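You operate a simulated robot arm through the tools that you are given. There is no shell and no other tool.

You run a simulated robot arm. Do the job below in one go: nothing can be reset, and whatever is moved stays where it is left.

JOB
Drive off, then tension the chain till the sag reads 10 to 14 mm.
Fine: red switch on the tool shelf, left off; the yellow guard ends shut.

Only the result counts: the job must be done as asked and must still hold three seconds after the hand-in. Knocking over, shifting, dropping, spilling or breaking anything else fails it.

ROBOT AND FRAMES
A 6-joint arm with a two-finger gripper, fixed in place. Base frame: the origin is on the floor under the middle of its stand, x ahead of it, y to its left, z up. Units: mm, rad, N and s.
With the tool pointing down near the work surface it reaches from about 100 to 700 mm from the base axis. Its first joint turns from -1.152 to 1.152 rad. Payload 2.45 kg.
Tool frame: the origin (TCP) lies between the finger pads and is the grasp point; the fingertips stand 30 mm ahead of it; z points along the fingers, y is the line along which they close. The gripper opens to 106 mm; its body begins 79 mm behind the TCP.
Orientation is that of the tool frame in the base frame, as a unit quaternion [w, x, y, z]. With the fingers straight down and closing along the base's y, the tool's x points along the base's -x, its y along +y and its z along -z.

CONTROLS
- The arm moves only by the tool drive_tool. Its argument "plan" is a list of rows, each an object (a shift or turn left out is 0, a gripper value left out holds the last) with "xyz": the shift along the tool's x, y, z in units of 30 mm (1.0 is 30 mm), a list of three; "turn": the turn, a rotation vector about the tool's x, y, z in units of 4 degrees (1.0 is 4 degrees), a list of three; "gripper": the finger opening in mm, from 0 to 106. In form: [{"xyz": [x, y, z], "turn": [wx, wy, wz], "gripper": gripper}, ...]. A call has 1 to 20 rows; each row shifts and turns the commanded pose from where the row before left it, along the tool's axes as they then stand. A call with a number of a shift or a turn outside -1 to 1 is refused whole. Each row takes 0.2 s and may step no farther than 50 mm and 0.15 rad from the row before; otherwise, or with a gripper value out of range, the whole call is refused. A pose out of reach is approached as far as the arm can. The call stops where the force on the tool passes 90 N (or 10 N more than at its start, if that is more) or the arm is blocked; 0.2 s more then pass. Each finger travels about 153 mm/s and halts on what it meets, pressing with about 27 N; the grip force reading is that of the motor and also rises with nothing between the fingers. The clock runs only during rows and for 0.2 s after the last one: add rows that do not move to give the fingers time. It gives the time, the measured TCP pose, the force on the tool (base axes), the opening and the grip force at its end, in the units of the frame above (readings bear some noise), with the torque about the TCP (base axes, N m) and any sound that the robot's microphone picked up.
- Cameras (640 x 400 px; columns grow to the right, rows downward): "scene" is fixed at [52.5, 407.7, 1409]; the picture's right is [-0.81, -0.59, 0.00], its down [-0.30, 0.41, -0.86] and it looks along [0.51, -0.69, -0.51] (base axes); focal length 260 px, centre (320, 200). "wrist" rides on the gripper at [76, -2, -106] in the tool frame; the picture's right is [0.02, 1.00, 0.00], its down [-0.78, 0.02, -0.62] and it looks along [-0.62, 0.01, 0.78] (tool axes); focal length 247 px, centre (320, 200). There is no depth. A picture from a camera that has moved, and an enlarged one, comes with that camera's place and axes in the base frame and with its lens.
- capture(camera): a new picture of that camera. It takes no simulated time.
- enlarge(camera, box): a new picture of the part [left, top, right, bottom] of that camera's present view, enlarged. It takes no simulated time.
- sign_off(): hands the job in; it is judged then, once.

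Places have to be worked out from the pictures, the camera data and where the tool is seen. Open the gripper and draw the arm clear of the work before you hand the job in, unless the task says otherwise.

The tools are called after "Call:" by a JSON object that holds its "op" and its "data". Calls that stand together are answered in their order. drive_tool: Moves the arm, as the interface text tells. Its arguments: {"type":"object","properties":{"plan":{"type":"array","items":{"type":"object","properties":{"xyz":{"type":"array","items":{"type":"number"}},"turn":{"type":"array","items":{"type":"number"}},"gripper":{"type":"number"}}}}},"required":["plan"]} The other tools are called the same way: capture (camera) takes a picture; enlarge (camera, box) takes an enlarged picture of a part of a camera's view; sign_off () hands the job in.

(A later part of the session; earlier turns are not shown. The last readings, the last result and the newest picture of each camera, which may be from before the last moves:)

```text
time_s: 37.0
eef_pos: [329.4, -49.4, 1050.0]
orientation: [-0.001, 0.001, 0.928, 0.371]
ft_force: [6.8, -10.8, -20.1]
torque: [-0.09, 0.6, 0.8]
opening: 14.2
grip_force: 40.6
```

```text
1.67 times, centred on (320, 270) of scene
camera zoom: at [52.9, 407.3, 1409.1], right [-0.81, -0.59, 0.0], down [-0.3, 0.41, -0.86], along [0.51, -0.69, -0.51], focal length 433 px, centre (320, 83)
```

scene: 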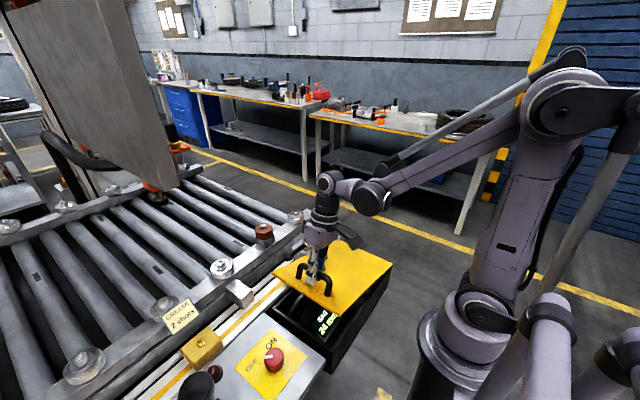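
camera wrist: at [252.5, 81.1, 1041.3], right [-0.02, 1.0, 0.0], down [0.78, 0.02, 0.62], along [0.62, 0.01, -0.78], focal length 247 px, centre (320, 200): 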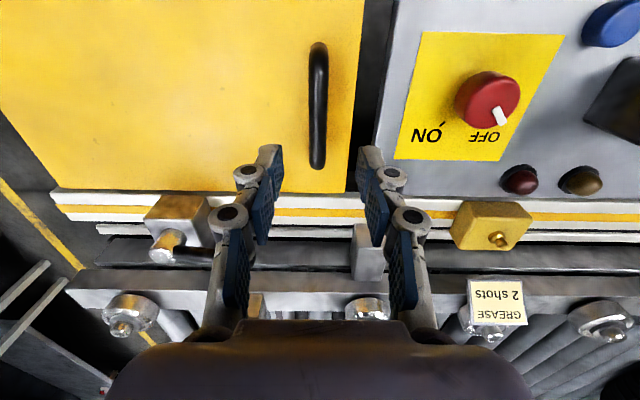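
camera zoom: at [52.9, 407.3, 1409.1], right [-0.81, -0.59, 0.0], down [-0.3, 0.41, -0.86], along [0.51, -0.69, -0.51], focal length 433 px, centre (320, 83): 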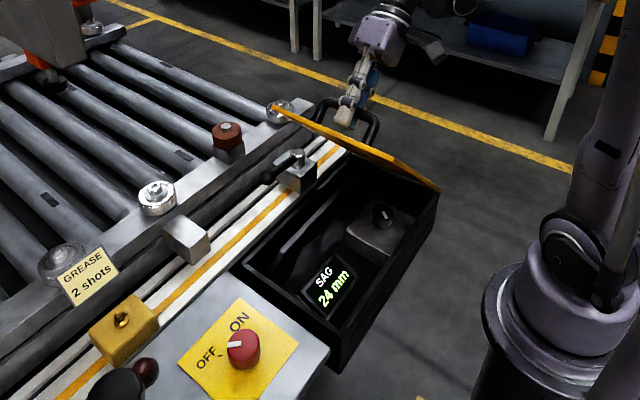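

Force is small now, and inside the guard a grey block with a black adjuster is visible. I continue the arc.

Call:
{"op": "drive_tool", "data": {"plan": [{"xyz": [0, -0.16, -0.688], "turn": [-1, 0, 0]}, {"xyz": [0, -0.16, -0.688], "turn": [-1, 0, 0]}, {"xyz": [0, -0.16, -0.688], "turn": [-1, 0, 0]}, {"xyz": [0, -0.16, -0.688], "turn": [-1, 0, 0]}, {"xyz": [0, -0.16, -0.688], "turn": [-1, 0, 0]}, {}]}}

Call:
{"op": "capture", "data": {"camera": "scene"}}

```text
time_s: 38.0
eef_pos: [369.0, -58.8, 1056.6]
orientation: [-0.034, 0.028, 0.908, 0.416]
ft_force: [-0.1, -1.8, -8.2]
torque: [0.12, 0.05, 1.06]
opening: 15.8
grip_force: 41.5
out of reach, approached as far as the arm can: row 2, 3, 4
stopped in row 4: the arm was blocked; the commanded pose is now the measured one
```

```text
taken
```

scene: 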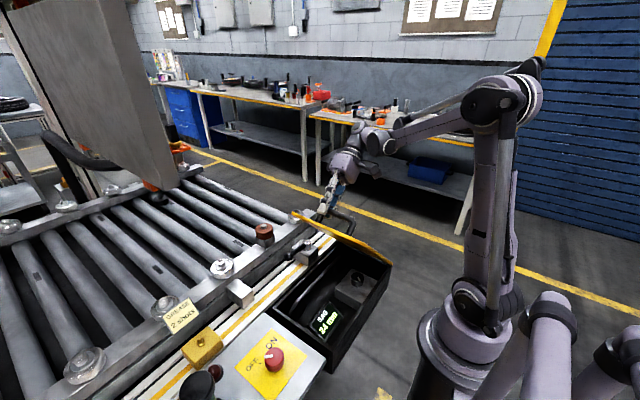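

Tilting further went out of reach and the grip slid along the bar to x≈369; the lid is held at about 50°. I slide back toward the bar's middle while reducing the tool tilt, letting the bar turn in the fingers.

Call:
{"op": "drive_tool", "data": {"plan": [{"xyz": [0.3, 0, 0], "turn": [1, -0.18, -0.38]}, {"xyz": [0.3, 0, 0], "turn": [1, -0.18, -0.38]}, {"xyz": [0.3, 0, 0], "turn": [1, -0.18, -0.38]}, {}]}}

Call:
{"op": "capture", "data": {"camera": "scene"}}

```text
time_s: 39.0
eef_pos: [345.3, -56.9, 1060.4]
orientation: [0.002, -0.003, 0.947, 0.32]
ft_force: [26.7, 7.6, 6.2]
torque: [0.15, -0.02, -0.26]
opening: 14.8
grip_force: 40.7
```

```text
taken
```

scene: 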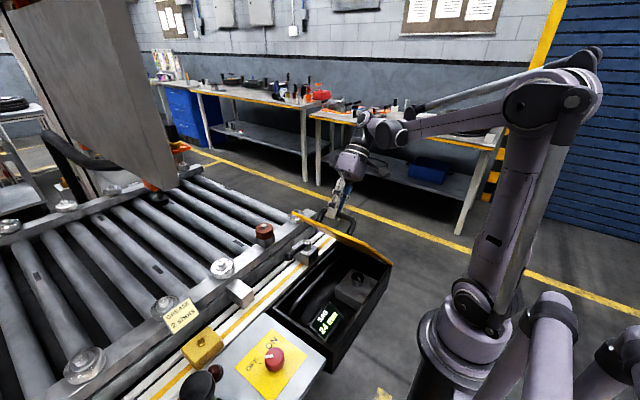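

The tool is well placed again at (345, −57, 1060), tilt 37°. I continue the opening arc while easing the tilt back.

Call:
{"op": "drive_tool", "data": {"plan": [{"xyz": [0.1, -0.264, -0.659], "turn": [0.5, 0, 0]}, {"xyz": [0.1, -0.331, -0.628], "turn": [0.5, 0, 0]}, {"xyz": [0, -0.395, -0.59], "turn": [0.5, 0, 0]}, {"xyz": [0, -0.454, -0.545], "turn": [0.5, 0, 0]}, {"xyz": [0, -0.509, -0.495], "turn": [0.5, 0, 0]}, {}]}}

Call:
{"op": "capture", "data": {"camera": "scene"}}

```text
time_s: 40.4
eef_pos: [335.0, -156.3, 1099.2]
orientation: [-0.003, -0.005, 0.972, 0.236]
ft_force: [-5.2, 8.3, 17.3]
torque: [0.03, -0.03, 0.13]
opening: 16.6
grip_force: 40.9
```

```text
taken
```

scene: 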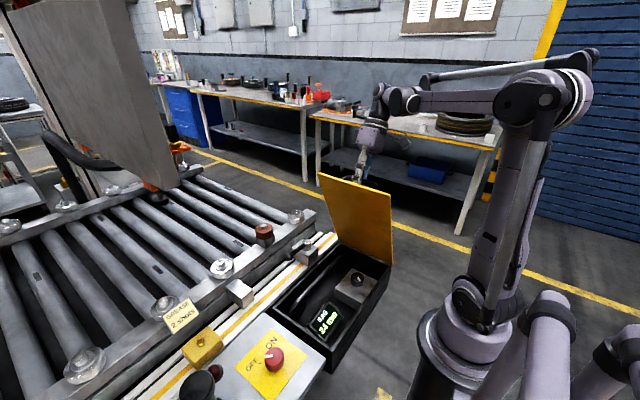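

The lid is at about 75° and forces are low. I continue with the arc past the vertical in small steps.

Call:
{"op": "drive_tool", "data": {"plan": [{"xyz": [0, -0.559, -0.438], "turn": [0.5, 0, 0]}, {"xyz": [0, -0.601, -0.377], "turn": [0.5, 0, 0]}, {"xyz": [0, -0.638, -0.312], "turn": [0.5, 0, 0]}, {"xyz": [0, -0.667, -0.244], "turn": [0.5, 0, 0]}, {}]}}

Call:
{"op": "capture", "data": {"camera": "scene"}}

```text
time_s: 41.6
eef_pos: [333.9, -240.0, 1108.7]
orientation: [-0.002, -0.004, 0.986, 0.168]
ft_force: [-14.9, 0.7, -5.0]
torque: [0.01, 0.05, 0.21]
opening: 15.5
grip_force: 40.0
```

```text
taken
```

scene: 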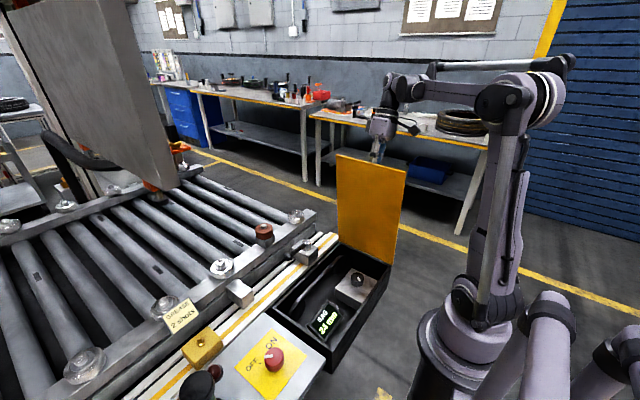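

Lid near vertical (about 86°). Three more small steps to lean it past the vertical, watching for a stop.

Call:
{"op": "drive_tool", "data": {"plan": [{"xyz": [0, -0.689, -0.173], "turn": [0.5, 0, 0]}, {"xyz": [0, -0.703, -0.1], "turn": [0.5, 0, 0]}, {"xyz": [0, -0.71, -0.026], "turn": [0.5, 0, 0]}, {}]}}

Call:
{"op": "capture", "data": {"camera": "scene"}}

```text
time_s: 42.6
eef_pos: [339.0, -303.5, 1096.2]
orientation: [-0.002, -0.004, 0.993, 0.115]
ft_force: [-11.3, 4.5, -9.4]
torque: [0.14, 0.05, 0.31]
opening: 15.2
grip_force: 38.1
```

```text
taken
```

scene: 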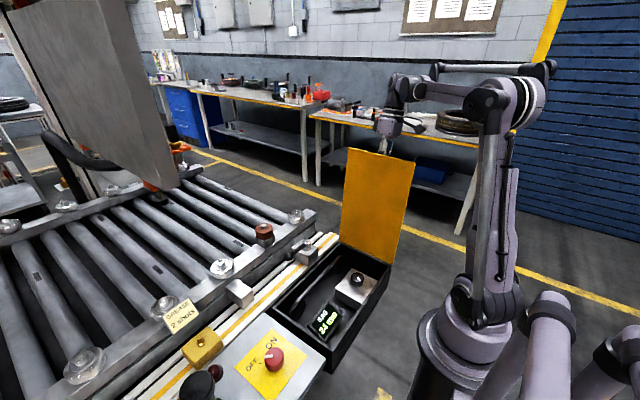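

The lid is at about 98°, past vertical. I continue two steps to see whether there is a stop.

Call:
{"op": "drive_tool", "data": {"plan": [{"xyz": [0, -0.709, 0.046], "turn": [0.5, 0, 0]}, {"xyz": [0, -0.7, 0.12], "turn": [0.5, 0, 0]}, {}]}}

Call:
{"op": "enlarge", "data": {"camera": "scene", "box": [260, 60, 480, 360]}}

```text
time_s: 43.4
eef_pos: [337.7, -342.7, 1084.0]
orientation: [-0.002, -0.004, 0.997, 0.081]
ft_force: [-8.9, 4.4, -10.2]
torque: [0.13, -0.19, 0.15]
opening: 14.6
grip_force: 38.0
```

```text
1.33 times, centred on (370, 210) of scene
camera zoom: at [52.3, 407.7, 1409.0], right [-0.81, -0.59, 0.0], down [-0.3, 0.41, -0.86], along [0.51, -0.69, -0.51], focal length 346 px, centre (253, 187)
```

zoom: 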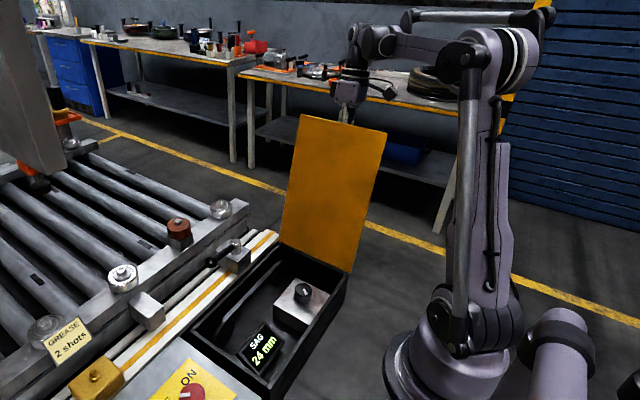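

No stop yet at about 106°. With the fingers now pointing down around the bar, I open slightly to test whether the lid stays by itself, with the −y finger still behind the bar.

Call:
{"op": "drive_tool", "data": {"plan": [{"gripper": 26}, {}, {}, {}, {}, {}]}}

Call:
{"op": "enlarge", "data": {"camera": "wrist", "box": [180, 40, 460, 320]}}

Call:
{"op": "enlarge", "data": {"camera": "scene", "box": [260, 60, 480, 360]}}

```text
time_s: 44.8
eef_pos: [338.4, -342.2, 1084.3]
orientation: [-0.002, -0.004, 0.997, 0.081]
ft_force: [0.3, -0.4, 0.2]
torque: [-0.02, 0.01, -0.02]
opening: 26.4
grip_force: 0.1
```

```text
1.43 times, centred on (320, 180) of wrist
camera zoom: at [262.5, -362.2, 1189.5], right [-0.03, 0.99, 0.16], down [0.79, -0.08, 0.61], along [0.62, 0.15, -0.77], focal length 353 px, centre (320, 229)
```

zoom: 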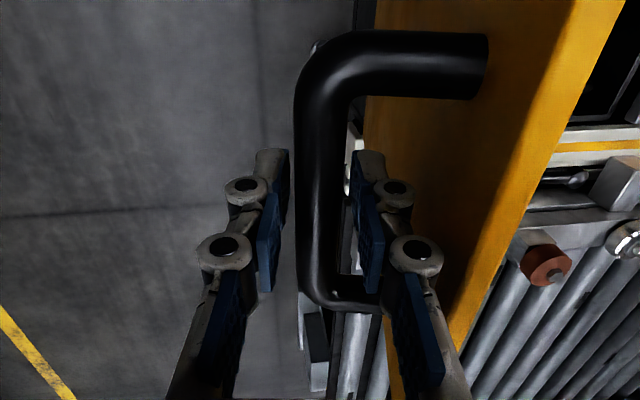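

```text
1.33 times, centred on (370, 210) of scene
camera zoom: at [52.5, 407.7, 1409.0], right [-0.81, -0.59, 0.0], down [-0.3, 0.41, -0.86], along [0.51, -0.69, -0.51], focal length 346 px, centre (253, 187)
```

zoom: 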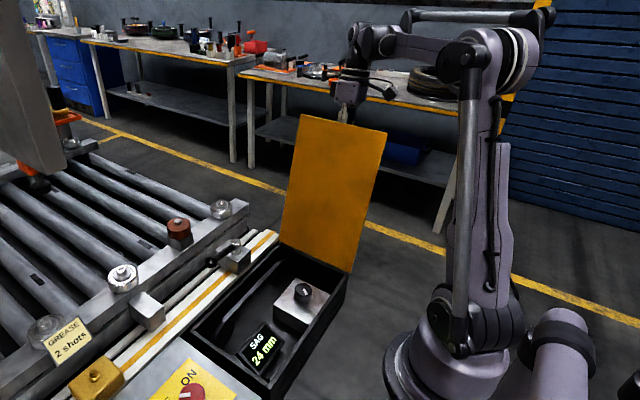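

The lid stays put by itself at about 106°. I withdraw the fingers straight back along the tool axis.

Call:
{"op": "drive_tool", "data": {"plan": [{"xyz": [0, 0, -0.5]}, {"xyz": [0, 0, -0.7]}, {"xyz": [0, 0, -1]}, {"xyz": [0, 0, -1]}, {}]}}

Call:
{"op": "capture", "data": {"camera": "scene"}}

Call:
{"op": "capture", "data": {"camera": "wrist"}}

```text
time_s: 46.0
eef_pos: [340.1, -359.5, 1179.5]
orientation: [-0.001, -0.004, 0.997, 0.082]
ft_force: [-0.4, -1.4, -1.1]
torque: [0.01, -0.01, -0.03]
opening: 25.8
grip_force: 0.0
```

```text
taken
```

scene: 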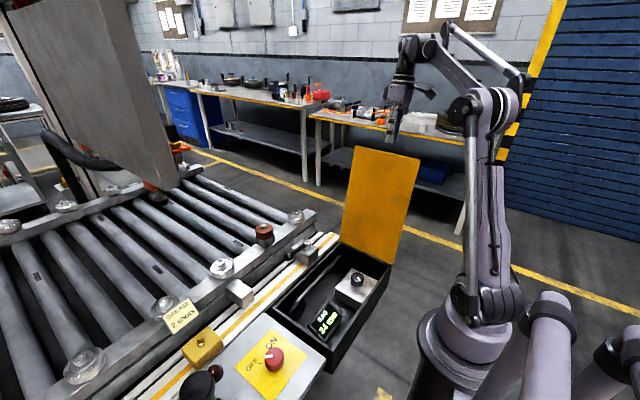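

```text
taken
camera wrist: at [263.9, -379.3, 1284.6], right [-0.03, 0.99, 0.16], down [0.79, -0.08, 0.61], along [0.62, 0.15, -0.77], focal length 247 px, centre (320, 200)
```

wrist: 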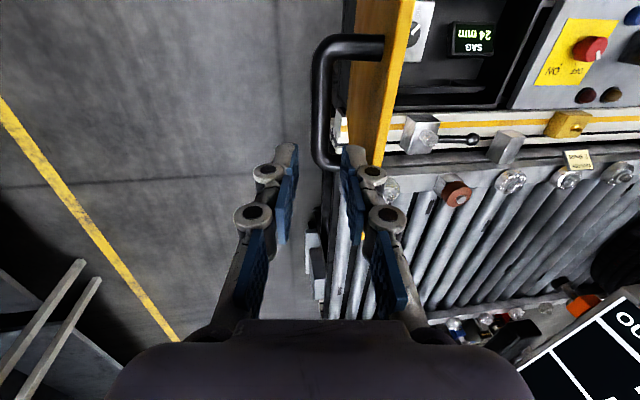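

The lid holds. I raise the tool, square it up, and pass over the lid's top edge to look into the box.

Call:
{"op": "drive_tool", "data": {"plan": [{"xyz": [0, 0, -1], "turn": [1, 0, 0]}, {"xyz": [0, 0, -1], "turn": [1, 0, 0]}, {"xyz": [0, 0, -0.3], "turn": [0.35, 0, 0]}, {"xyz": [0.5, 1, 0]}, {"xyz": [0.5, 1, 0]}, {"xyz": [0.5, 1, 0]}, {"xyz": [0.5, 1, 0]}, {"xyz": [0.5, 1, 0]}, {"xyz": [0.5, 1, 0]}, {"xyz": [0.5, 1, 0]}, {"xyz": [0, 1, 0]}, {"xyz": [0, 1, 0]}, {"xyz": [0, 1, 0]}, {"xyz": [0, 1, 0]}, {"xyz": [0, 1, 0]}, {"xyz": [0, 1, 0]}, {"xyz": [0, 0, 0]}]}}

Call:
{"op": "capture", "data": {"camera": "wrist"}}

Call:
{"op": "enlarge", "data": {"camera": "scene", "box": [240, 220, 420, 380]}}

```text
time_s: 49.6
eef_pos: [231.9, 21.1, 1248.2]
orientation: [-0.001, -0.005, 1.0, -0.001]
ft_force: [0.5, -0.8, 0.1]
torque: [-0.04, 0.0, 0.0]
opening: 25.9
grip_force: 0.0
```

```text
taken
camera wrist: at [155.9, 19.0, 1355.5], right [-0.03, 1.0, 0.0], down [0.79, 0.02, 0.62], along [0.62, 0.02, -0.79], focal length 247 px, centre (320, 200)
```

wrist: 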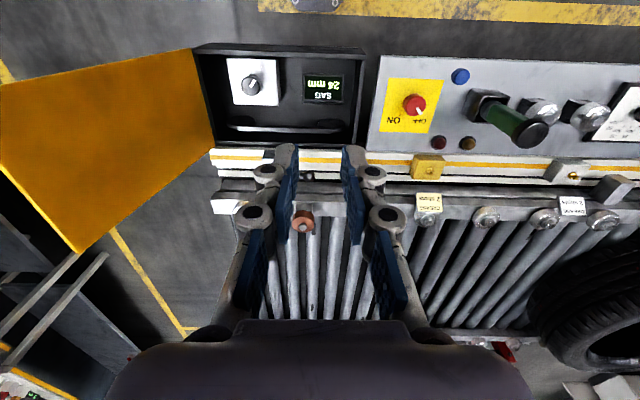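

```text
2.50 times, centred on (330, 300) of scene
camera zoom: at [52.4, 407.7, 1409.0], right [-0.81, -0.59, 0.0], down [-0.3, 0.41, -0.86], along [0.51, -0.69, -0.51], focal length 649 px, centre (295, -50)
```

zoom: 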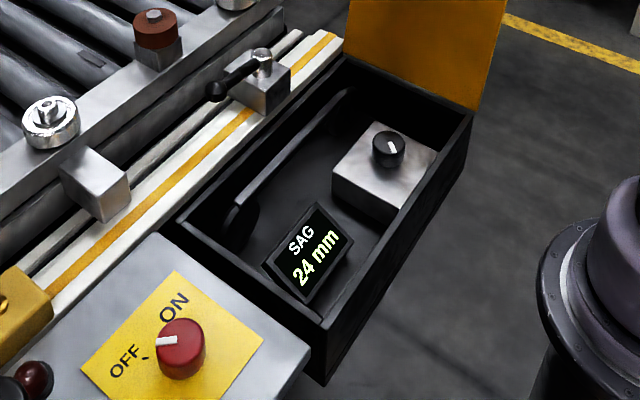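

Call:
{"op": "enlarge", "data": {"camera": "wrist", "box": [190, 30, 380, 160]}}

Call:
{"op": "enlarge", "data": {"camera": "scene", "box": [320, 250, 380, 310]}}

```text
3.08 times, centred on (285, 95) of wrist
camera zoom: at [155.9, 19.0, 1355.5], right [-0.03, 1.0, 0.0], down [0.79, 0.02, 0.62], along [0.62, 0.02, -0.79], focal length 760 px, centre (428, 523)
```

zoom: 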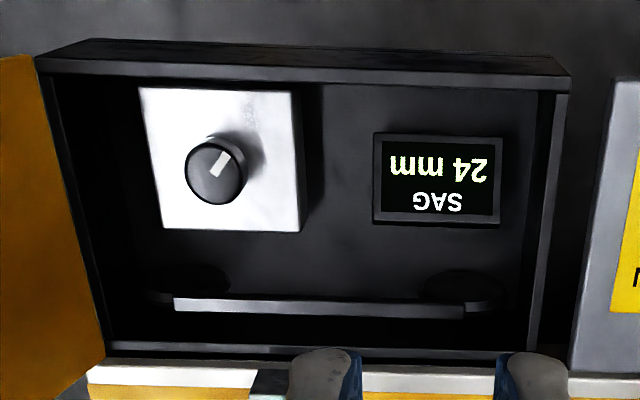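

```text
6.67 times, centred on (350, 280) of scene
camera zoom: at [52.4, 407.7, 1409.0], right [-0.81, -0.59, 0.0], down [-0.3, 0.41, -0.86], along [0.51, -0.69, -0.51], focal length 1731 px, centre (120, -333)
```

zoom: 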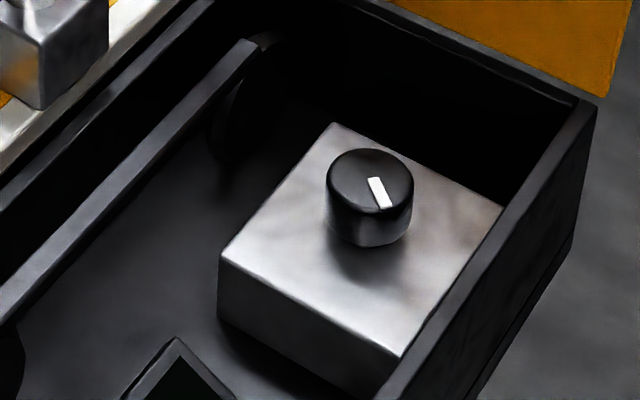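

Inside the guard there is a black knob with a white pointer on a grey block at about (297, −125, top z≈782) — the tension adjuster — and a SAG display reading 24 mm. I move above the knob with fingers at 70 mm.

Call:
{"op": "drive_tool", "data": {"plan": [{"xyz": [-0.2, -0.5, 0.5], "gripper": 70}, {"xyz": [-0.2, -0.5, 1]}, {"xyz": [-0.2, -0.5, 1]}, {"xyz": [-0.2, -0.5, 1]}, {"xyz": [-0.2, -0.5, 1]}, {"xyz": [-0.2, -0.5, 1]}, {"xyz": [-0.2, -0.5, 1]}, {"xyz": [-0.2, -0.5, 1]}, {"xyz": [-0.2, -0.5, 1]}, {"xyz": [-0.2, -0.4, 1]}, {"xyz": [-0.2, 0, 1]}, {}]}}

Call:
{"op": "capture", "data": {"camera": "wrist"}}

Call:
{"op": "enlarge", "data": {"camera": "scene", "box": [240, 180, 440, 380]}}

```text
time_s: 52.2
eef_pos: [295.9, -126.8, 933.9]
orientation: [-0.001, -0.004, 1.0, 0.0]
ft_force: [-0.1, 0.2, -0.4]
torque: [0.0, 0.03, 0.04]
opening: 69.8
grip_force: 0.1
```

```text
taken
camera wrist: at [221.2, -127.8, 1039.8], right [-0.03, 1.0, 0.0], down [0.79, 0.03, 0.62], along [0.62, 0.02, -0.79], focal length 247 px, centre (320, 200)
```

wrist: 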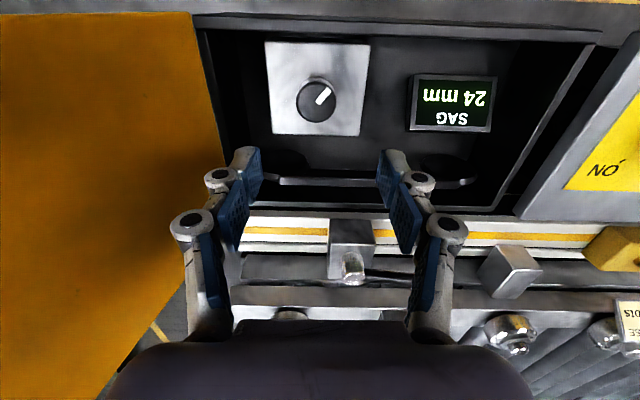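

```text
2.00 times, centred on (340, 280) of scene
camera zoom: at [52.5, 407.7, 1409.0], right [-0.81, -0.59, 0.0], down [-0.3, 0.41, -0.86], along [0.51, -0.69, -0.51], focal length 519 px, centre (280, 40)
```

zoom: 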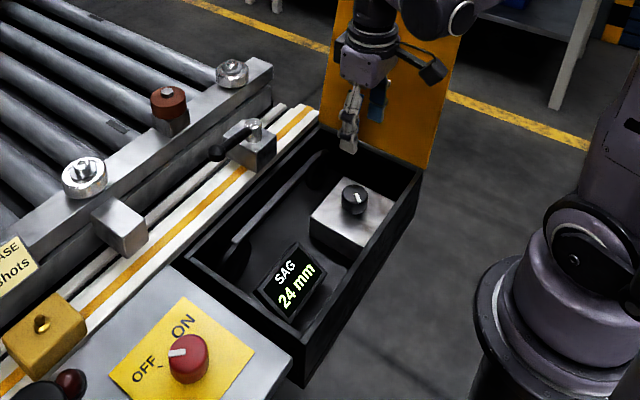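

Call:
{"op": "enlarge", "data": {"camera": "wrist", "box": [250, 30, 390, 150]}}

Call:
{"op": "enlarge", "data": {"camera": "scene", "box": [325, 255, 385, 315]}}

```text
3.33 times, centred on (320, 90) of wrist
camera zoom: at [221.2, -127.8, 1039.8], right [-0.03, 1.0, 0.0], down [0.79, 0.03, 0.62], along [0.62, 0.02, -0.79], focal length 823 px, centre (320, 567)
```

zoom: 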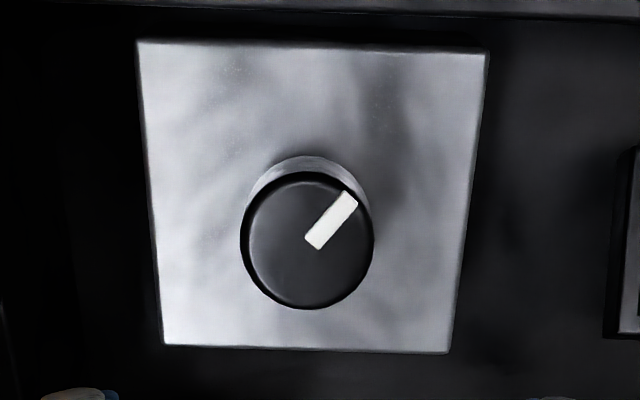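

```text
6.67 times, centred on (355, 285) of scene
camera zoom: at [52.5, 407.7, 1409.0], right [-0.81, -0.59, 0.0], down [-0.3, 0.41, -0.86], along [0.51, -0.69, -0.51], focal length 1731 px, centre (87, -367)
```

zoom: 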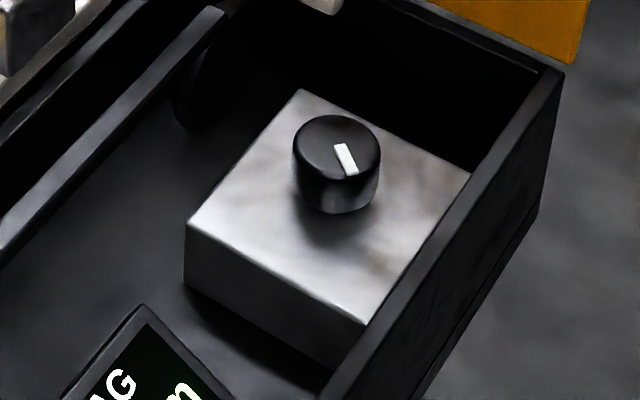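

Refined: knob centre ≈(300.5, −129.5), top z≈776, block top z≈744. I descend to TCP z≈784 and close on the knob.

Call:
{"op": "drive_tool", "data": {"plan": [{"xyz": [-0.153, -0.09, 1]}, {"xyz": [0, 0, 1]}, {"xyz": [0, 0, 1]}, {"xyz": [0, 0, 1]}, {"xyz": [0, 0, 1]}, {}]}}

Call:
{"op": "capture", "data": {"camera": "wrist"}}

Call:
{"op": "enlarge", "data": {"camera": "scene", "box": [260, 220, 420, 360]}}

```text
time_s: 53.6
eef_pos: [309.5, -130.4, 795.3]
orientation: [-0.002, -0.004, 1.0, 0.0]
ft_force: [-0.4, -0.3, -0.8]
torque: [0.02, -0.04, 0.0]
opening: 69.8
grip_force: 0.0
out of reach, approached as far as the arm can: row 5
```

```text
taken
camera wrist: at [233.6, -133.4, 902.0], right [-0.03, 1.0, 0.0], down [0.79, 0.03, 0.62], along [0.62, 0.02, -0.79], focal length 247 px, centre (320, 200)
```

wrist: 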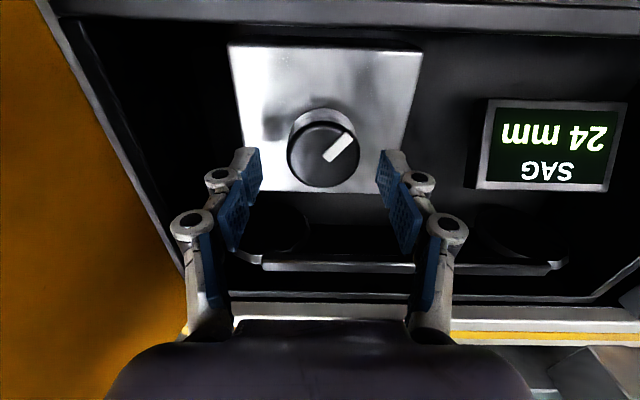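

```text
2.86 times, centred on (340, 290) of scene
camera zoom: at [52.4, 407.7, 1409.0], right [-0.81, -0.59, 0.0], down [-0.3, 0.41, -0.86], along [0.51, -0.69, -0.51], focal length 742 px, centre (263, -57)
```

zoom: 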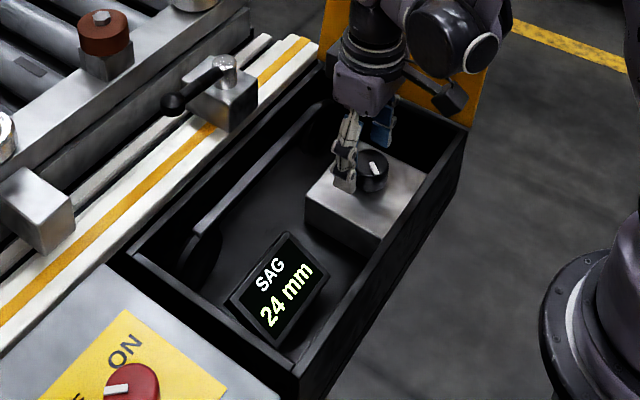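

Straight down there is out of reach (it ended at x≈309, z≈795). I go up 45 mm and tilt the tool 16° so that the wrist sits farther from the base, keeping the TCP over the knob.

Call:
{"op": "drive_tool", "data": {"plan": [{"xyz": [0, 0, -0.75]}, {"xyz": [0, 0, -0.75]}, {"turn": [0, 1, 0]}, {"turn": [0, 1, 0]}, {"turn": [0, 1, 0]}, {"turn": [0, 1, 0]}, {}]}}

Call:
{"op": "capture", "data": {"camera": "wrist"}}

```text
time_s: 55.2
eef_pos: [310.7, -130.4, 840.5]
orientation: [-0.142, -0.005, 0.99, -0.002]
ft_force: [-0.4, -0.4, -0.5]
torque: [0.03, 0.02, -0.01]
opening: 70.0
grip_force: 0.0
```

```text
taken
camera wrist: at [267.0, -133.0, 964.5], right [-0.03, 1.0, 0.0], down [0.93, 0.03, 0.38], along [0.38, 0.02, -0.93], focal length 247 px, centre (320, 200)
```

wrist: 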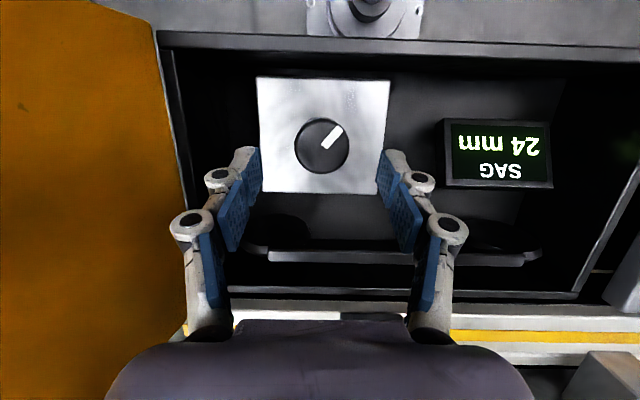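

The knob is confirmed at (300, −129). I descend to TCP (300, −129, 784) with the tilted tool.

Call:
{"op": "drive_tool", "data": {"plan": [{"xyz": [-0.09, 0.02, 0.95]}, {"xyz": [-0.09, 0.02, 0.95]}, {}]}}

Call:
{"op": "enlarge", "data": {"camera": "wrist", "box": [180, 40, 460, 240]}}

Call:
{"op": "enlarge", "data": {"camera": "scene", "box": [260, 220, 420, 360]}}

```text
time_s: 56.0
eef_pos: [300.1, -129.8, 782.5]
orientation: [-0.141, -0.005, 0.99, -0.002]
ft_force: [-0.2, 0.3, 0.5]
torque: [0.01, 0.01, 0.02]
opening: 69.9
grip_force: 0.1
```

```text
2.00 times, centred on (320, 140) of wrist
camera zoom: at [255.8, -131.8, 907.1], right [-0.03, 1.0, 0.0], down [0.93, 0.03, 0.38], along [0.38, 0.02, -0.93], focal length 494 px, centre (320, 320)
```

zoom: 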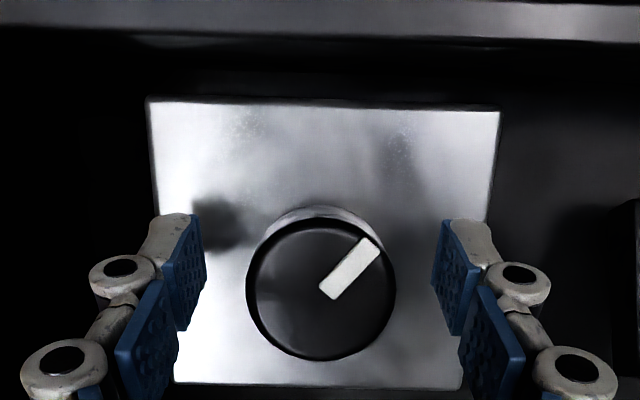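

```text
2.86 times, centred on (340, 290) of scene
camera zoom: at [52.4, 407.7, 1409.0], right [-0.81, -0.59, 0.0], down [-0.3, 0.41, -0.86], along [0.51, -0.69, -0.51], focal length 742 px, centre (263, -57)
```

zoom: 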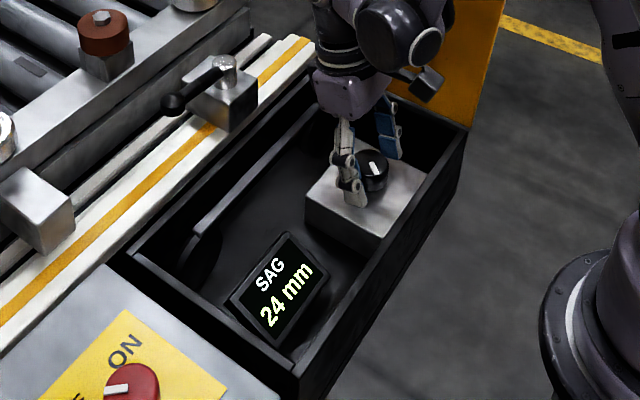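

The fingers straddle the knob with TCP at (300, −130, 782.5). I close on it.

Call:
{"op": "drive_tool", "data": {"plan": [{"gripper": 30}, {}, {}]}}

Call:
{"op": "enlarge", "data": {"camera": "wrist", "box": [180, 40, 460, 240]}}

```text
time_s: 56.8
eef_pos: [299.8, -129.4, 784.0]
orientation: [-0.141, -0.005, 0.99, -0.002]
ft_force: [0.6, 3.1, -0.5]
torque: [0.07, 0.0, -0.12]
opening: 40.5
grip_force: 45.3
```

```text
2.00 times, centred on (320, 140) of wrist
camera zoom: at [255.9, -131.6, 907.3], right [-0.03, 1.0, 0.01], down [0.93, 0.03, 0.38], along [0.38, 0.02, -0.93], focal length 494 px, centre (320, 320)
```

zoom: 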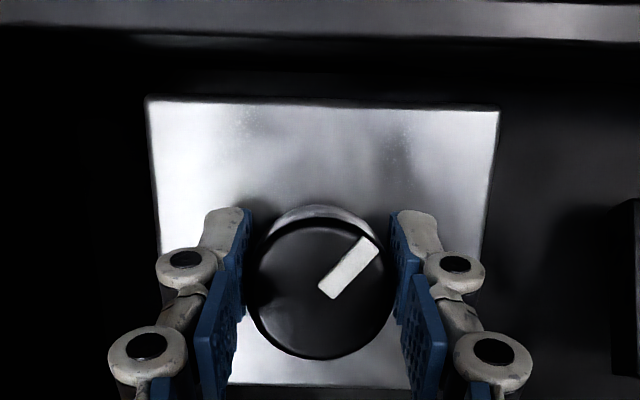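

The knob is held (40.5 mm) with little side load. I turn it 20° clockwise as seen from above and read the display.

Call:
{"op": "drive_tool", "data": {"plan": [{"turn": [-0.276, 0, 0.961]}, {"turn": [-0.276, 0, 0.961]}, {"turn": [-0.276, 0, 0.961]}, {"turn": [-0.276, 0, 0.961]}, {"turn": [-0.276, 0, 0.961]}, {}]}}

Call:
{"op": "enlarge", "data": {"camera": "scene", "box": [260, 220, 420, 360]}}

Call:
{"op": "enlarge", "data": {"camera": "wrist", "box": [180, 40, 460, 240]}}

```text
time_s: 58.2
eef_pos: [299.5, -129.0, 782.7]
orientation: [-0.139, 0.168, 0.976, 0.022]
ft_force: [-7.0, 15.4, -35.4]
torque: [0.06, -0.14, -0.01]
opening: 41.1
grip_force: 45.3
```

```text
2.86 times, centred on (340, 290) of scene
camera zoom: at [52.6, 407.9, 1408.9], right [-0.81, -0.59, 0.0], down [-0.3, 0.41, -0.86], along [0.51, -0.69, -0.51], focal length 742 px, centre (263, -57)
```

zoom: 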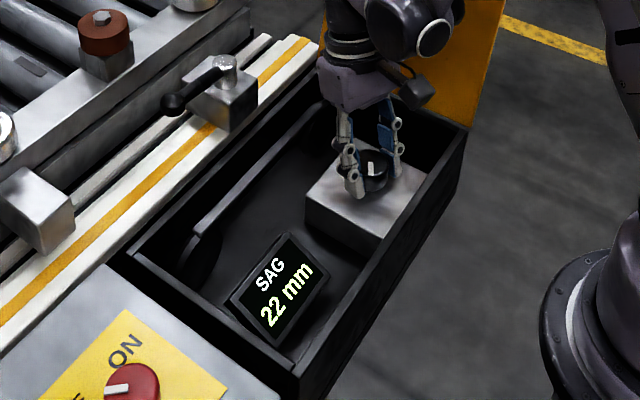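

```text
2.00 times, centred on (320, 140) of wrist
camera zoom: at [258.0, -116.4, 907.9], right [0.31, 0.95, 0.01], down [0.88, -0.29, 0.38], along [0.36, -0.11, -0.93], focal length 494 px, centre (320, 320)
```

zoom: 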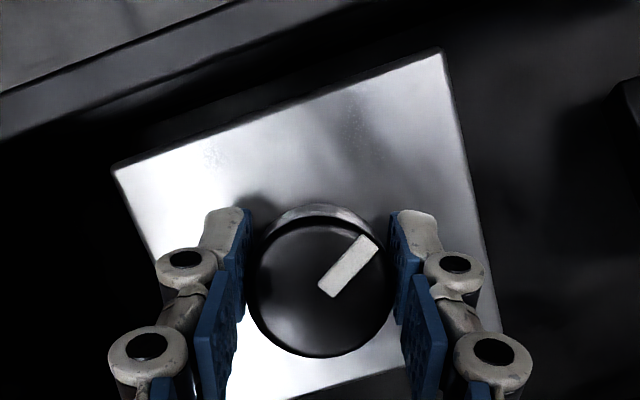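

Clockwise reduces the sag: 20° took it from 24 to 22 mm. I continue clockwise 24° more and re-read.

Call:
{"op": "drive_tool", "data": {"plan": [{"turn": [-0.276, 0, 0.961]}, {"turn": [-0.276, 0, 0.961]}, {"turn": [-0.276, 0, 0.961]}, {"turn": [-0.276, 0, 0.961]}, {"turn": [-0.276, 0, 0.961]}, {"turn": [-0.276, 0, 0.961]}, {}]}}

Call:
{"op": "enlarge", "data": {"camera": "scene", "box": [260, 200, 420, 360]}}

Call:
{"op": "capture", "data": {"camera": "wrist"}}

```text
time_s: 59.8
eef_pos: [299.0, -129.1, 783.1]
orientation: [-0.131, 0.367, 0.92, 0.05]
ft_force: [-0.2, 17.9, -26.5]
torque: [0.43, 0.4, 0.02]
opening: 40.7
grip_force: 44.5
```

```text
2.50 times, centred on (340, 280) of scene
camera zoom: at [52.7, 407.9, 1408.9], right [-0.81, -0.59, 0.0], down [-0.3, 0.41, -0.86], along [0.51, -0.69, -0.51], focal length 649 px, centre (270, 0)
```

zoom: 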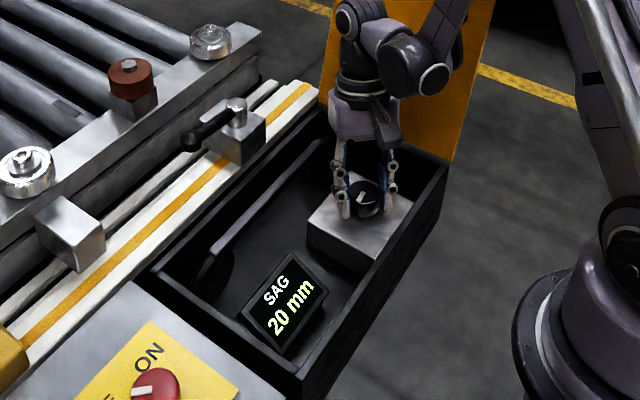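

```text
taken
camera wrist: at [267.2, -100.1, 908.2], right [0.67, 0.74, 0.0], down [0.68, -0.62, 0.38], along [0.28, -0.25, -0.93], focal length 247 px, centre (320, 200)
```

wrist: 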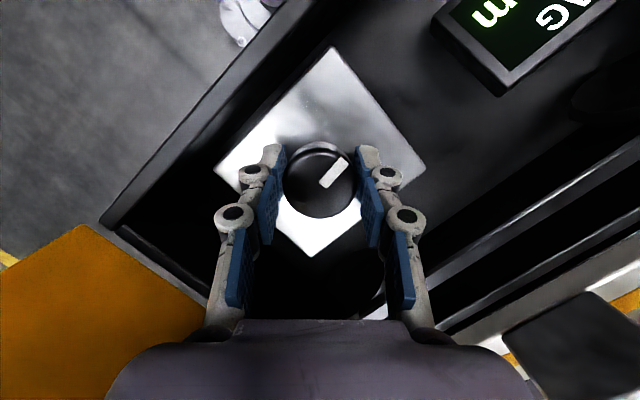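

Sag is 20 mm after 44°. I release, check that the reading holds, and turn the open fingers back for a second grip.

Call:
{"op": "drive_tool", "data": {"plan": [{"gripper": 70}, {}, {}]}}

Call:
{"op": "enlarge", "data": {"camera": "scene", "box": [260, 200, 420, 360]}}

Call:
{"op": "capture", "data": {"camera": "wrist"}}

```text
time_s: 60.6
eef_pos: [298.7, -131.4, 784.4]
orientation: [-0.13, 0.367, 0.92, 0.05]
ft_force: [-0.1, 0.1, 0.1]
torque: [0.01, 0.02, 0.04]
opening: 69.9
grip_force: 0.0
```

```text
2.50 times, centred on (340, 280) of scene
camera zoom: at [52.5, 407.7, 1409.0], right [-0.81, -0.59, 0.0], down [-0.3, 0.41, -0.86], along [0.51, -0.69, -0.51], focal length 649 px, centre (270, 0)
```

zoom: 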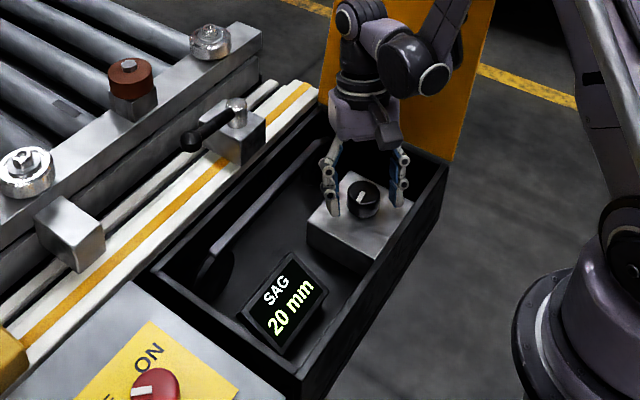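

```text
taken
camera wrist: at [267.0, -100.5, 908.1], right [0.67, 0.74, 0.0], down [0.68, -0.62, 0.38], along [0.28, -0.25, -0.92], focal length 247 px, centre (320, 200)
```

wrist: 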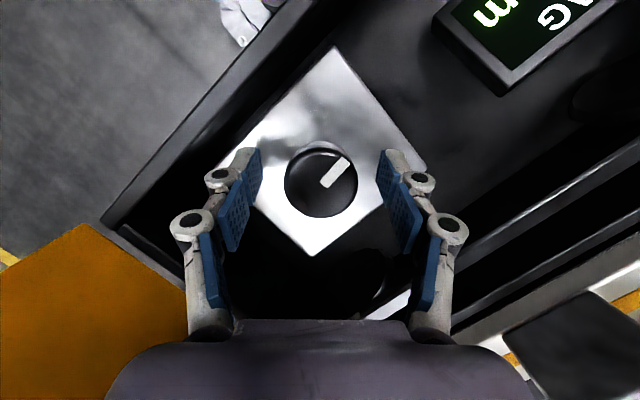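

The reading holds at 20 mm. I rotate the open fingers back by 80° around the knob.

Call:
{"op": "drive_tool", "data": {"plan": [{"turn": [0.276, 0, -0.961]}, {"turn": [0.276, 0, -0.961]}, {"turn": [0.276, 0, -0.961]}, {"turn": [0.276, 0, -0.961]}, {"turn": [0.276, 0, -0.961]}, {"turn": [0.276, 0, -0.961]}, {"turn": [0.276, 0, -0.961]}, {"turn": [0.276, 0, -0.961]}, {"turn": [0.276, 0, -0.961]}, {"turn": [0.276, 0, -0.961]}, {"turn": [0.276, 0, -0.961]}, {"turn": [0.276, 0, -0.961]}, {"turn": [0.276, 0, -0.961]}, {"turn": [0.276, 0, -0.961]}, {"turn": [0.276, 0, -0.961]}, {"turn": [0.276, 0, -0.961]}, {"turn": [0.276, 0, -0.961]}, {"turn": [0.276, 0, -0.961]}, {"turn": [0.276, 0, -0.961]}, {"turn": [0.276, 0, -0.961]}]}}

Call:
{"op": "capture", "data": {"camera": "wrist"}}

Call:
{"op": "enlarge", "data": {"camera": "scene", "box": [260, 200, 420, 360]}}

```text
time_s: 64.8
eef_pos: [300.0, -131.8, 784.1]
orientation: [-0.134, -0.31, 0.94, -0.043]
ft_force: [-0.7, -0.8, 0.4]
torque: [0.02, 0.01, -0.02]
opening: 70.1
grip_force: 0.0
```

```text
taken
camera wrist: at [266.1, -158.2, 908.8], right [-0.61, 0.79, 0.01], down [0.73, 0.56, 0.38], along [0.29, 0.24, -0.93], focal length 247 px, centre (320, 200)
```

wrist: 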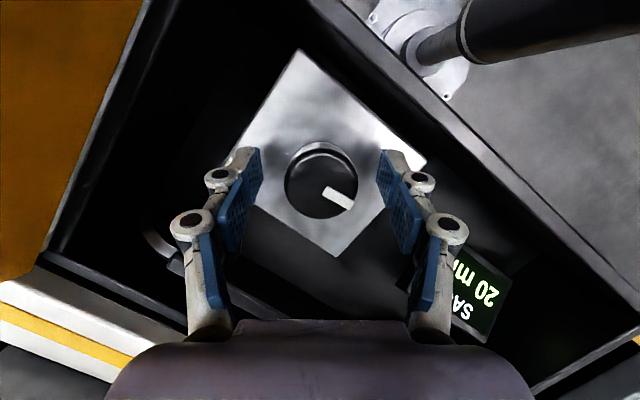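

```text
2.50 times, centred on (340, 280) of scene
camera zoom: at [52.5, 407.7, 1409.0], right [-0.81, -0.59, 0.0], down [-0.3, 0.41, -0.86], along [0.51, -0.69, -0.51], focal length 649 px, centre (270, 0)
```

zoom: 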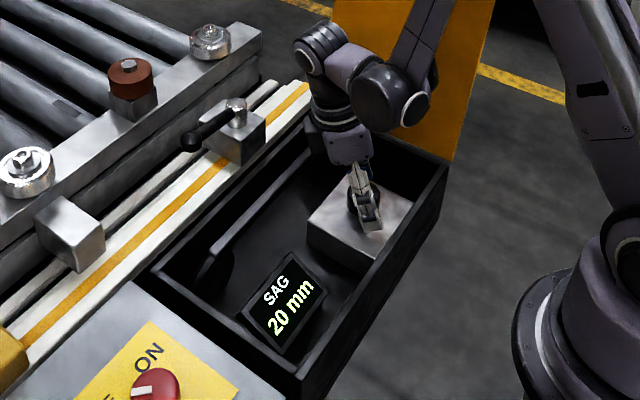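

All clear. I grip the knob again and turn it 60° clockwise, then read.

Call:
{"op": "drive_tool", "data": {"plan": [{"gripper": 30}, {}, {}, {"turn": [-0.276, 0, 0.961]}, {"turn": [-0.276, 0, 0.961]}, {"turn": [-0.276, 0, 0.961]}, {"turn": [-0.276, 0, 0.961]}, {"turn": [-0.276, 0, 0.961]}, {"turn": [-0.276, 0, 0.961]}, {"turn": [-0.276, 0, 0.961]}, {"turn": [-0.276, 0, 0.961]}, {"turn": [-0.276, 0, 0.961]}, {"turn": [-0.276, 0, 0.961]}, {"turn": [-0.276, 0, 0.961]}, {"turn": [-0.276, 0, 0.961]}, {"turn": [-0.276, 0, 0.961]}, {"turn": [-0.276, 0, 0.961]}, {"turn": [-0.276, 0, 0.961]}, {}]}}

Call:
{"op": "enlarge", "data": {"camera": "scene", "box": [260, 200, 420, 360]}}

Call:
{"op": "capture", "data": {"camera": "wrist"}}

```text
time_s: 68.8
eef_pos: [298.0, -128.9, 783.9]
orientation: [-0.137, 0.202, 0.969, 0.027]
ft_force: [-1.0, 15.7, -7.7]
torque: [0.27, -0.22, 0.0]
opening: 40.8
grip_force: 44.9
```

```text
2.50 times, centred on (340, 280) of scene
camera zoom: at [52.5, 408.0, 1408.9], right [-0.81, -0.59, 0.0], down [-0.3, 0.41, -0.86], along [0.51, -0.69, -0.51], focal length 649 px, centre (270, 0)
```

zoom: 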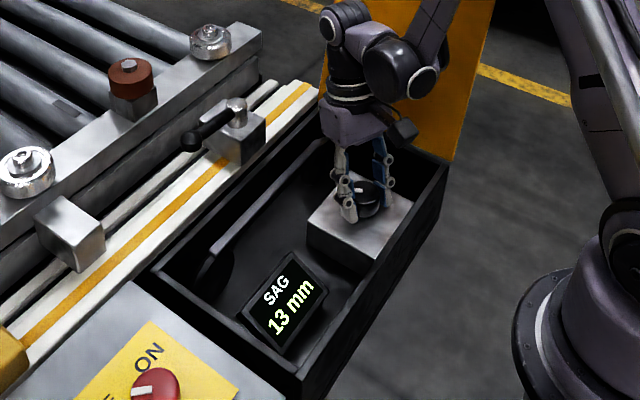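

```text
taken
camera wrist: at [258.5, -113.1, 907.6], right [0.38, 0.93, 0.0], down [0.86, -0.35, 0.38], along [0.35, -0.14, -0.93], focal length 247 px, centre (320, 200)
```

wrist: 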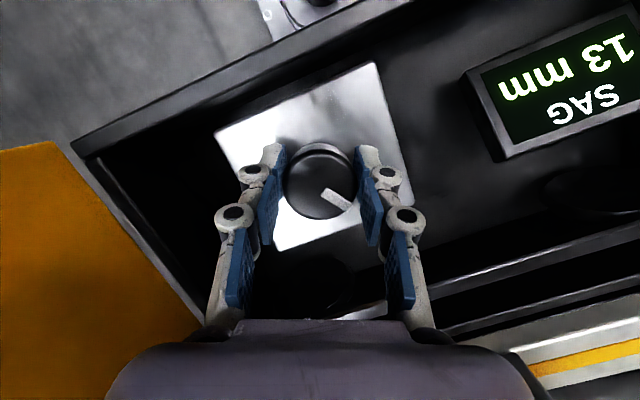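

The sag reads 13 mm. I turn 8° more to sit at the middle of the band, then release and check.

Call:
{"op": "drive_tool", "data": {"plan": [{"turn": [-0.276, 0, 0.961]}, {"turn": [-0.276, 0, 0.961]}, {}, {}]}}

Call:
{"op": "enlarge", "data": {"camera": "scene", "box": [260, 200, 420, 360]}}

```text
time_s: 69.8
eef_pos: [299.2, -129.1, 783.0]
orientation: [-0.136, 0.268, 0.953, 0.038]
ft_force: [-4.8, 20.7, -29.5]
torque: [0.38, 0.24, 0.04]
opening: 40.6
grip_force: 45.1
```

```text
2.50 times, centred on (340, 280) of scene
camera zoom: at [52.6, 408.0, 1408.9], right [-0.81, -0.59, 0.0], down [-0.3, 0.41, -0.86], along [0.51, -0.69, -0.51], focal length 649 px, centre (270, 0)
```

zoom: 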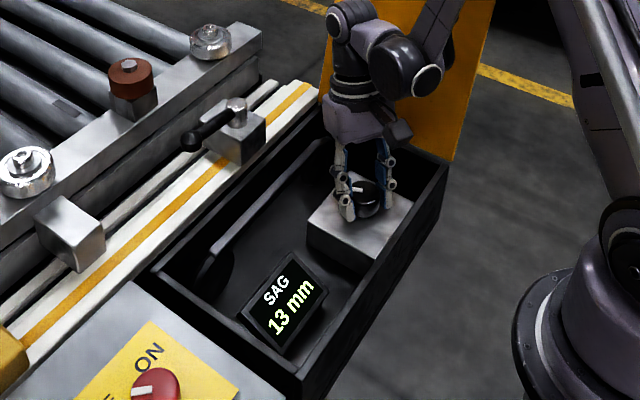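

It still shows 13 mm, so I turn another 8°.

Call:
{"op": "drive_tool", "data": {"plan": [{"turn": [-0.276, 0, 0.961]}, {"turn": [-0.276, 0, 0.961]}, {}, {}]}}

Call:
{"op": "enlarge", "data": {"camera": "scene", "box": [260, 200, 420, 360]}}

```text
time_s: 70.8
eef_pos: [299.1, -130.9, 784.1]
orientation: [-0.132, 0.335, 0.932, 0.047]
ft_force: [-0.9, 18.0, -10.6]
torque: [0.37, 0.2, 0.05]
opening: 40.6
grip_force: 44.8
```

```text
2.50 times, centred on (340, 280) of scene
camera zoom: at [52.5, 408.0, 1408.9], right [-0.81, -0.59, 0.0], down [-0.3, 0.41, -0.86], along [0.51, -0.69, -0.51], focal length 649 px, centre (270, 0)
```

zoom: 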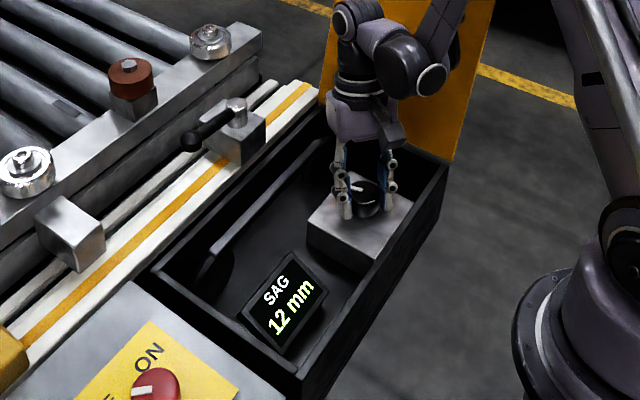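

The sag reads 12 mm, mid-band. I release, check, and lift straight up.

Call:
{"op": "drive_tool", "data": {"plan": [{"gripper": 70}, {}, {}, {"xyz": [0.276, 0, -0.961]}, {"xyz": [0.276, 0, -0.961]}, {"xyz": [0.276, 0, -0.961]}, {"xyz": [0.276, 0, -0.961]}, {}]}}

Call:
{"op": "enlarge", "data": {"camera": "scene", "box": [260, 200, 420, 360]}}

Call:
{"op": "capture", "data": {"camera": "scene"}}

```text
time_s: 72.6
eef_pos: [300.5, -129.8, 901.1]
orientation: [-0.131, 0.334, 0.932, 0.045]
ft_force: [-0.3, 0.0, 1.2]
torque: [0.0, 0.0, 0.01]
opening: 70.2
grip_force: 0.0
```

```text
2.50 times, centred on (340, 280) of scene
camera zoom: at [52.5, 407.7, 1409.0], right [-0.81, -0.59, 0.0], down [-0.3, 0.41, -0.86], along [0.51, -0.69, -0.51], focal length 649 px, centre (270, 0)
```

zoom: 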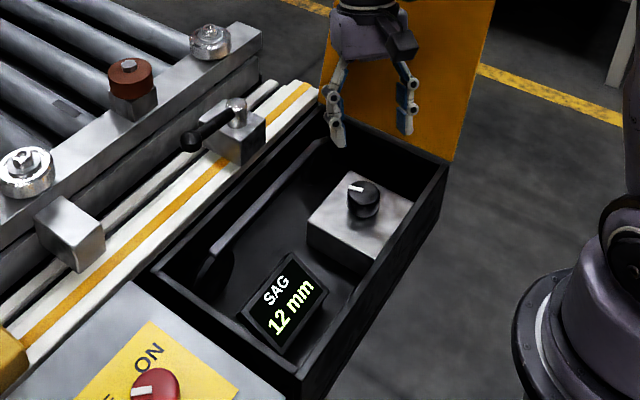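

```text
taken
```

scene: 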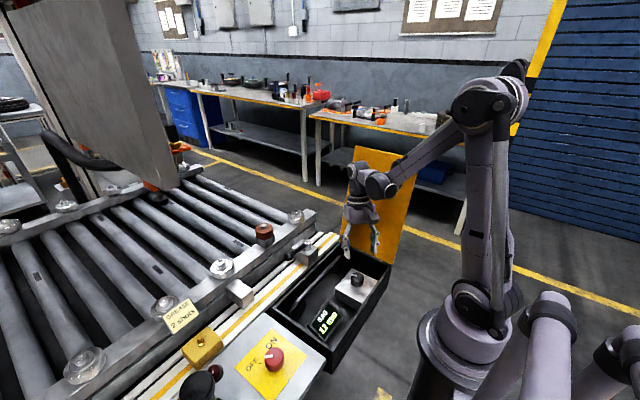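

The reading stays at 12 mm after release. Now I raise the arm and square the tool before going back for the guard handle.

Call:
{"op": "drive_tool", "data": {"plan": [{"xyz": [0.276, 0, -0.961]}, {"xyz": [0.276, 0, -0.961], "turn": [0.276, 0, -0.961]}, {"xyz": [0.276, 0, -0.961], "turn": [0.276, 0, -0.961]}, {"xyz": [0.276, 0, -0.961], "turn": [0.276, 0, -0.961]}, {"xyz": [0.276, 0, -0.961], "turn": [0.276, 0, -0.961]}, {"xyz": [0.276, 0, -0.961], "turn": [0.276, 0, -0.961]}, {"xyz": [0.276, 0, -0.961], "turn": [0.276, 0, -0.961]}, {"xyz": [0.276, 0, -0.961], "turn": [0.276, 0, -0.961]}, {"xyz": [0.276, 0, -0.961], "turn": [0.276, 0, -0.961]}, {"xyz": [0.276, 0, -0.961], "turn": [0.276, 0, -0.961]}, {"xyz": [0.276, 0, -0.961], "turn": [0.276, 0, -0.961]}, {"turn": [0, -1, 0]}, {"turn": [0, -1, 0]}, {"turn": [0, -1, 0]}, {"turn": [0, -1, 0]}, {}]}}

Call:
{"op": "capture", "data": {"camera": "wrist"}}

Call:
{"op": "capture", "data": {"camera": "scene"}}

```text
time_s: 76.0
eef_pos: [300.7, -129.3, 1232.6]
orientation: [-0.001, -0.005, 1.0, 0.0]
ft_force: [-0.3, 0.3, -0.3]
torque: [-0.02, -0.03, 0.0]
opening: 70.0
grip_force: 0.0
```

```text
taken
camera wrist: at [224.7, -131.4, 1340.5], right [-0.03, 1.0, 0.0], down [0.78, 0.03, 0.62], along [0.62, 0.02, -0.78], focal length 247 px, centre (320, 200)
```

wrist: 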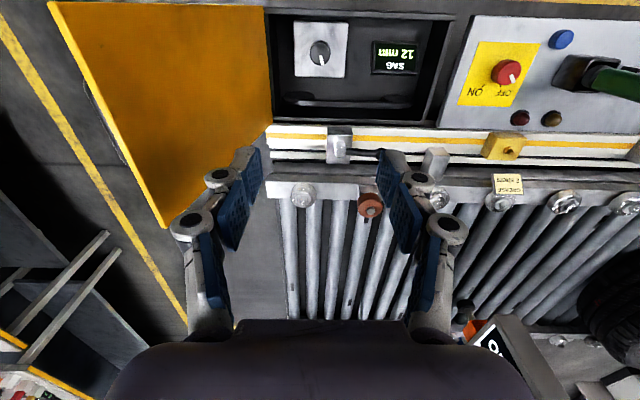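

```text
taken
```

scene: 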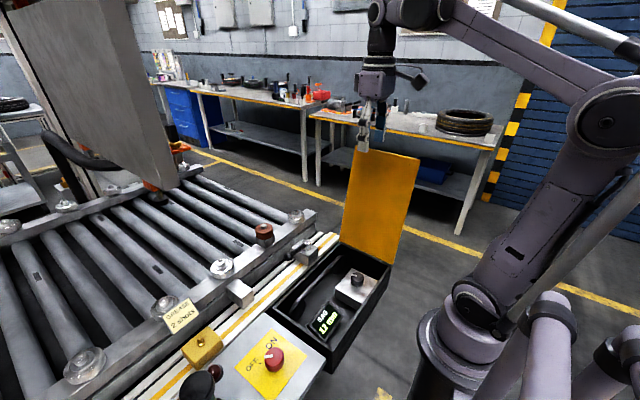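

The lid is still at its place and the display shows 12 mm. I go back over the lid to a point in line with the handle bar, tilt 9.4°, fingers at 30 mm.

Call:
{"op": "drive_tool", "data": {"plan": [{"xyz": [-0.3, -1, 0], "gripper": 28}, {"xyz": [-0.3, -1, 0]}, {"xyz": [-0.3, -1, 0]}, {"xyz": [0, -1, 0]}, {"xyz": [0, -1, 0]}, {"xyz": [0, -1, 0]}, {"xyz": [0, -1, 0]}, {"xyz": [0, -0.91, 0]}, {"turn": [-1, 0, 0]}, {"turn": [-1, 0, 0]}, {"turn": [-0.35, 0, 0]}, {}]}}

Call:
{"op": "capture", "data": {"camera": "wrist"}}

```text
time_s: 78.6
eef_pos: [328.2, -366.5, 1232.7]
orientation: [-0.002, -0.004, 0.997, 0.081]
ft_force: [-0.9, 0.6, 0.1]
torque: [0.01, 0.0, 0.02]
opening: 28.1
grip_force: 0.1
```

```text
taken
camera wrist: at [253.6, -385.6, 1339.0], right [-0.03, 0.99, 0.16], down [0.79, -0.08, 0.61], along [0.62, 0.15, -0.77], focal length 247 px, centre (320, 200)
```

wrist: 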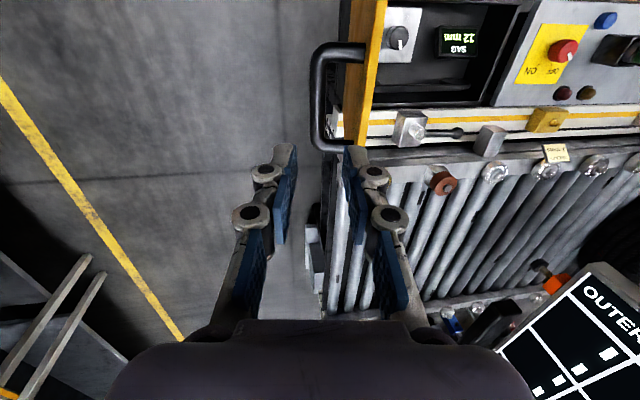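

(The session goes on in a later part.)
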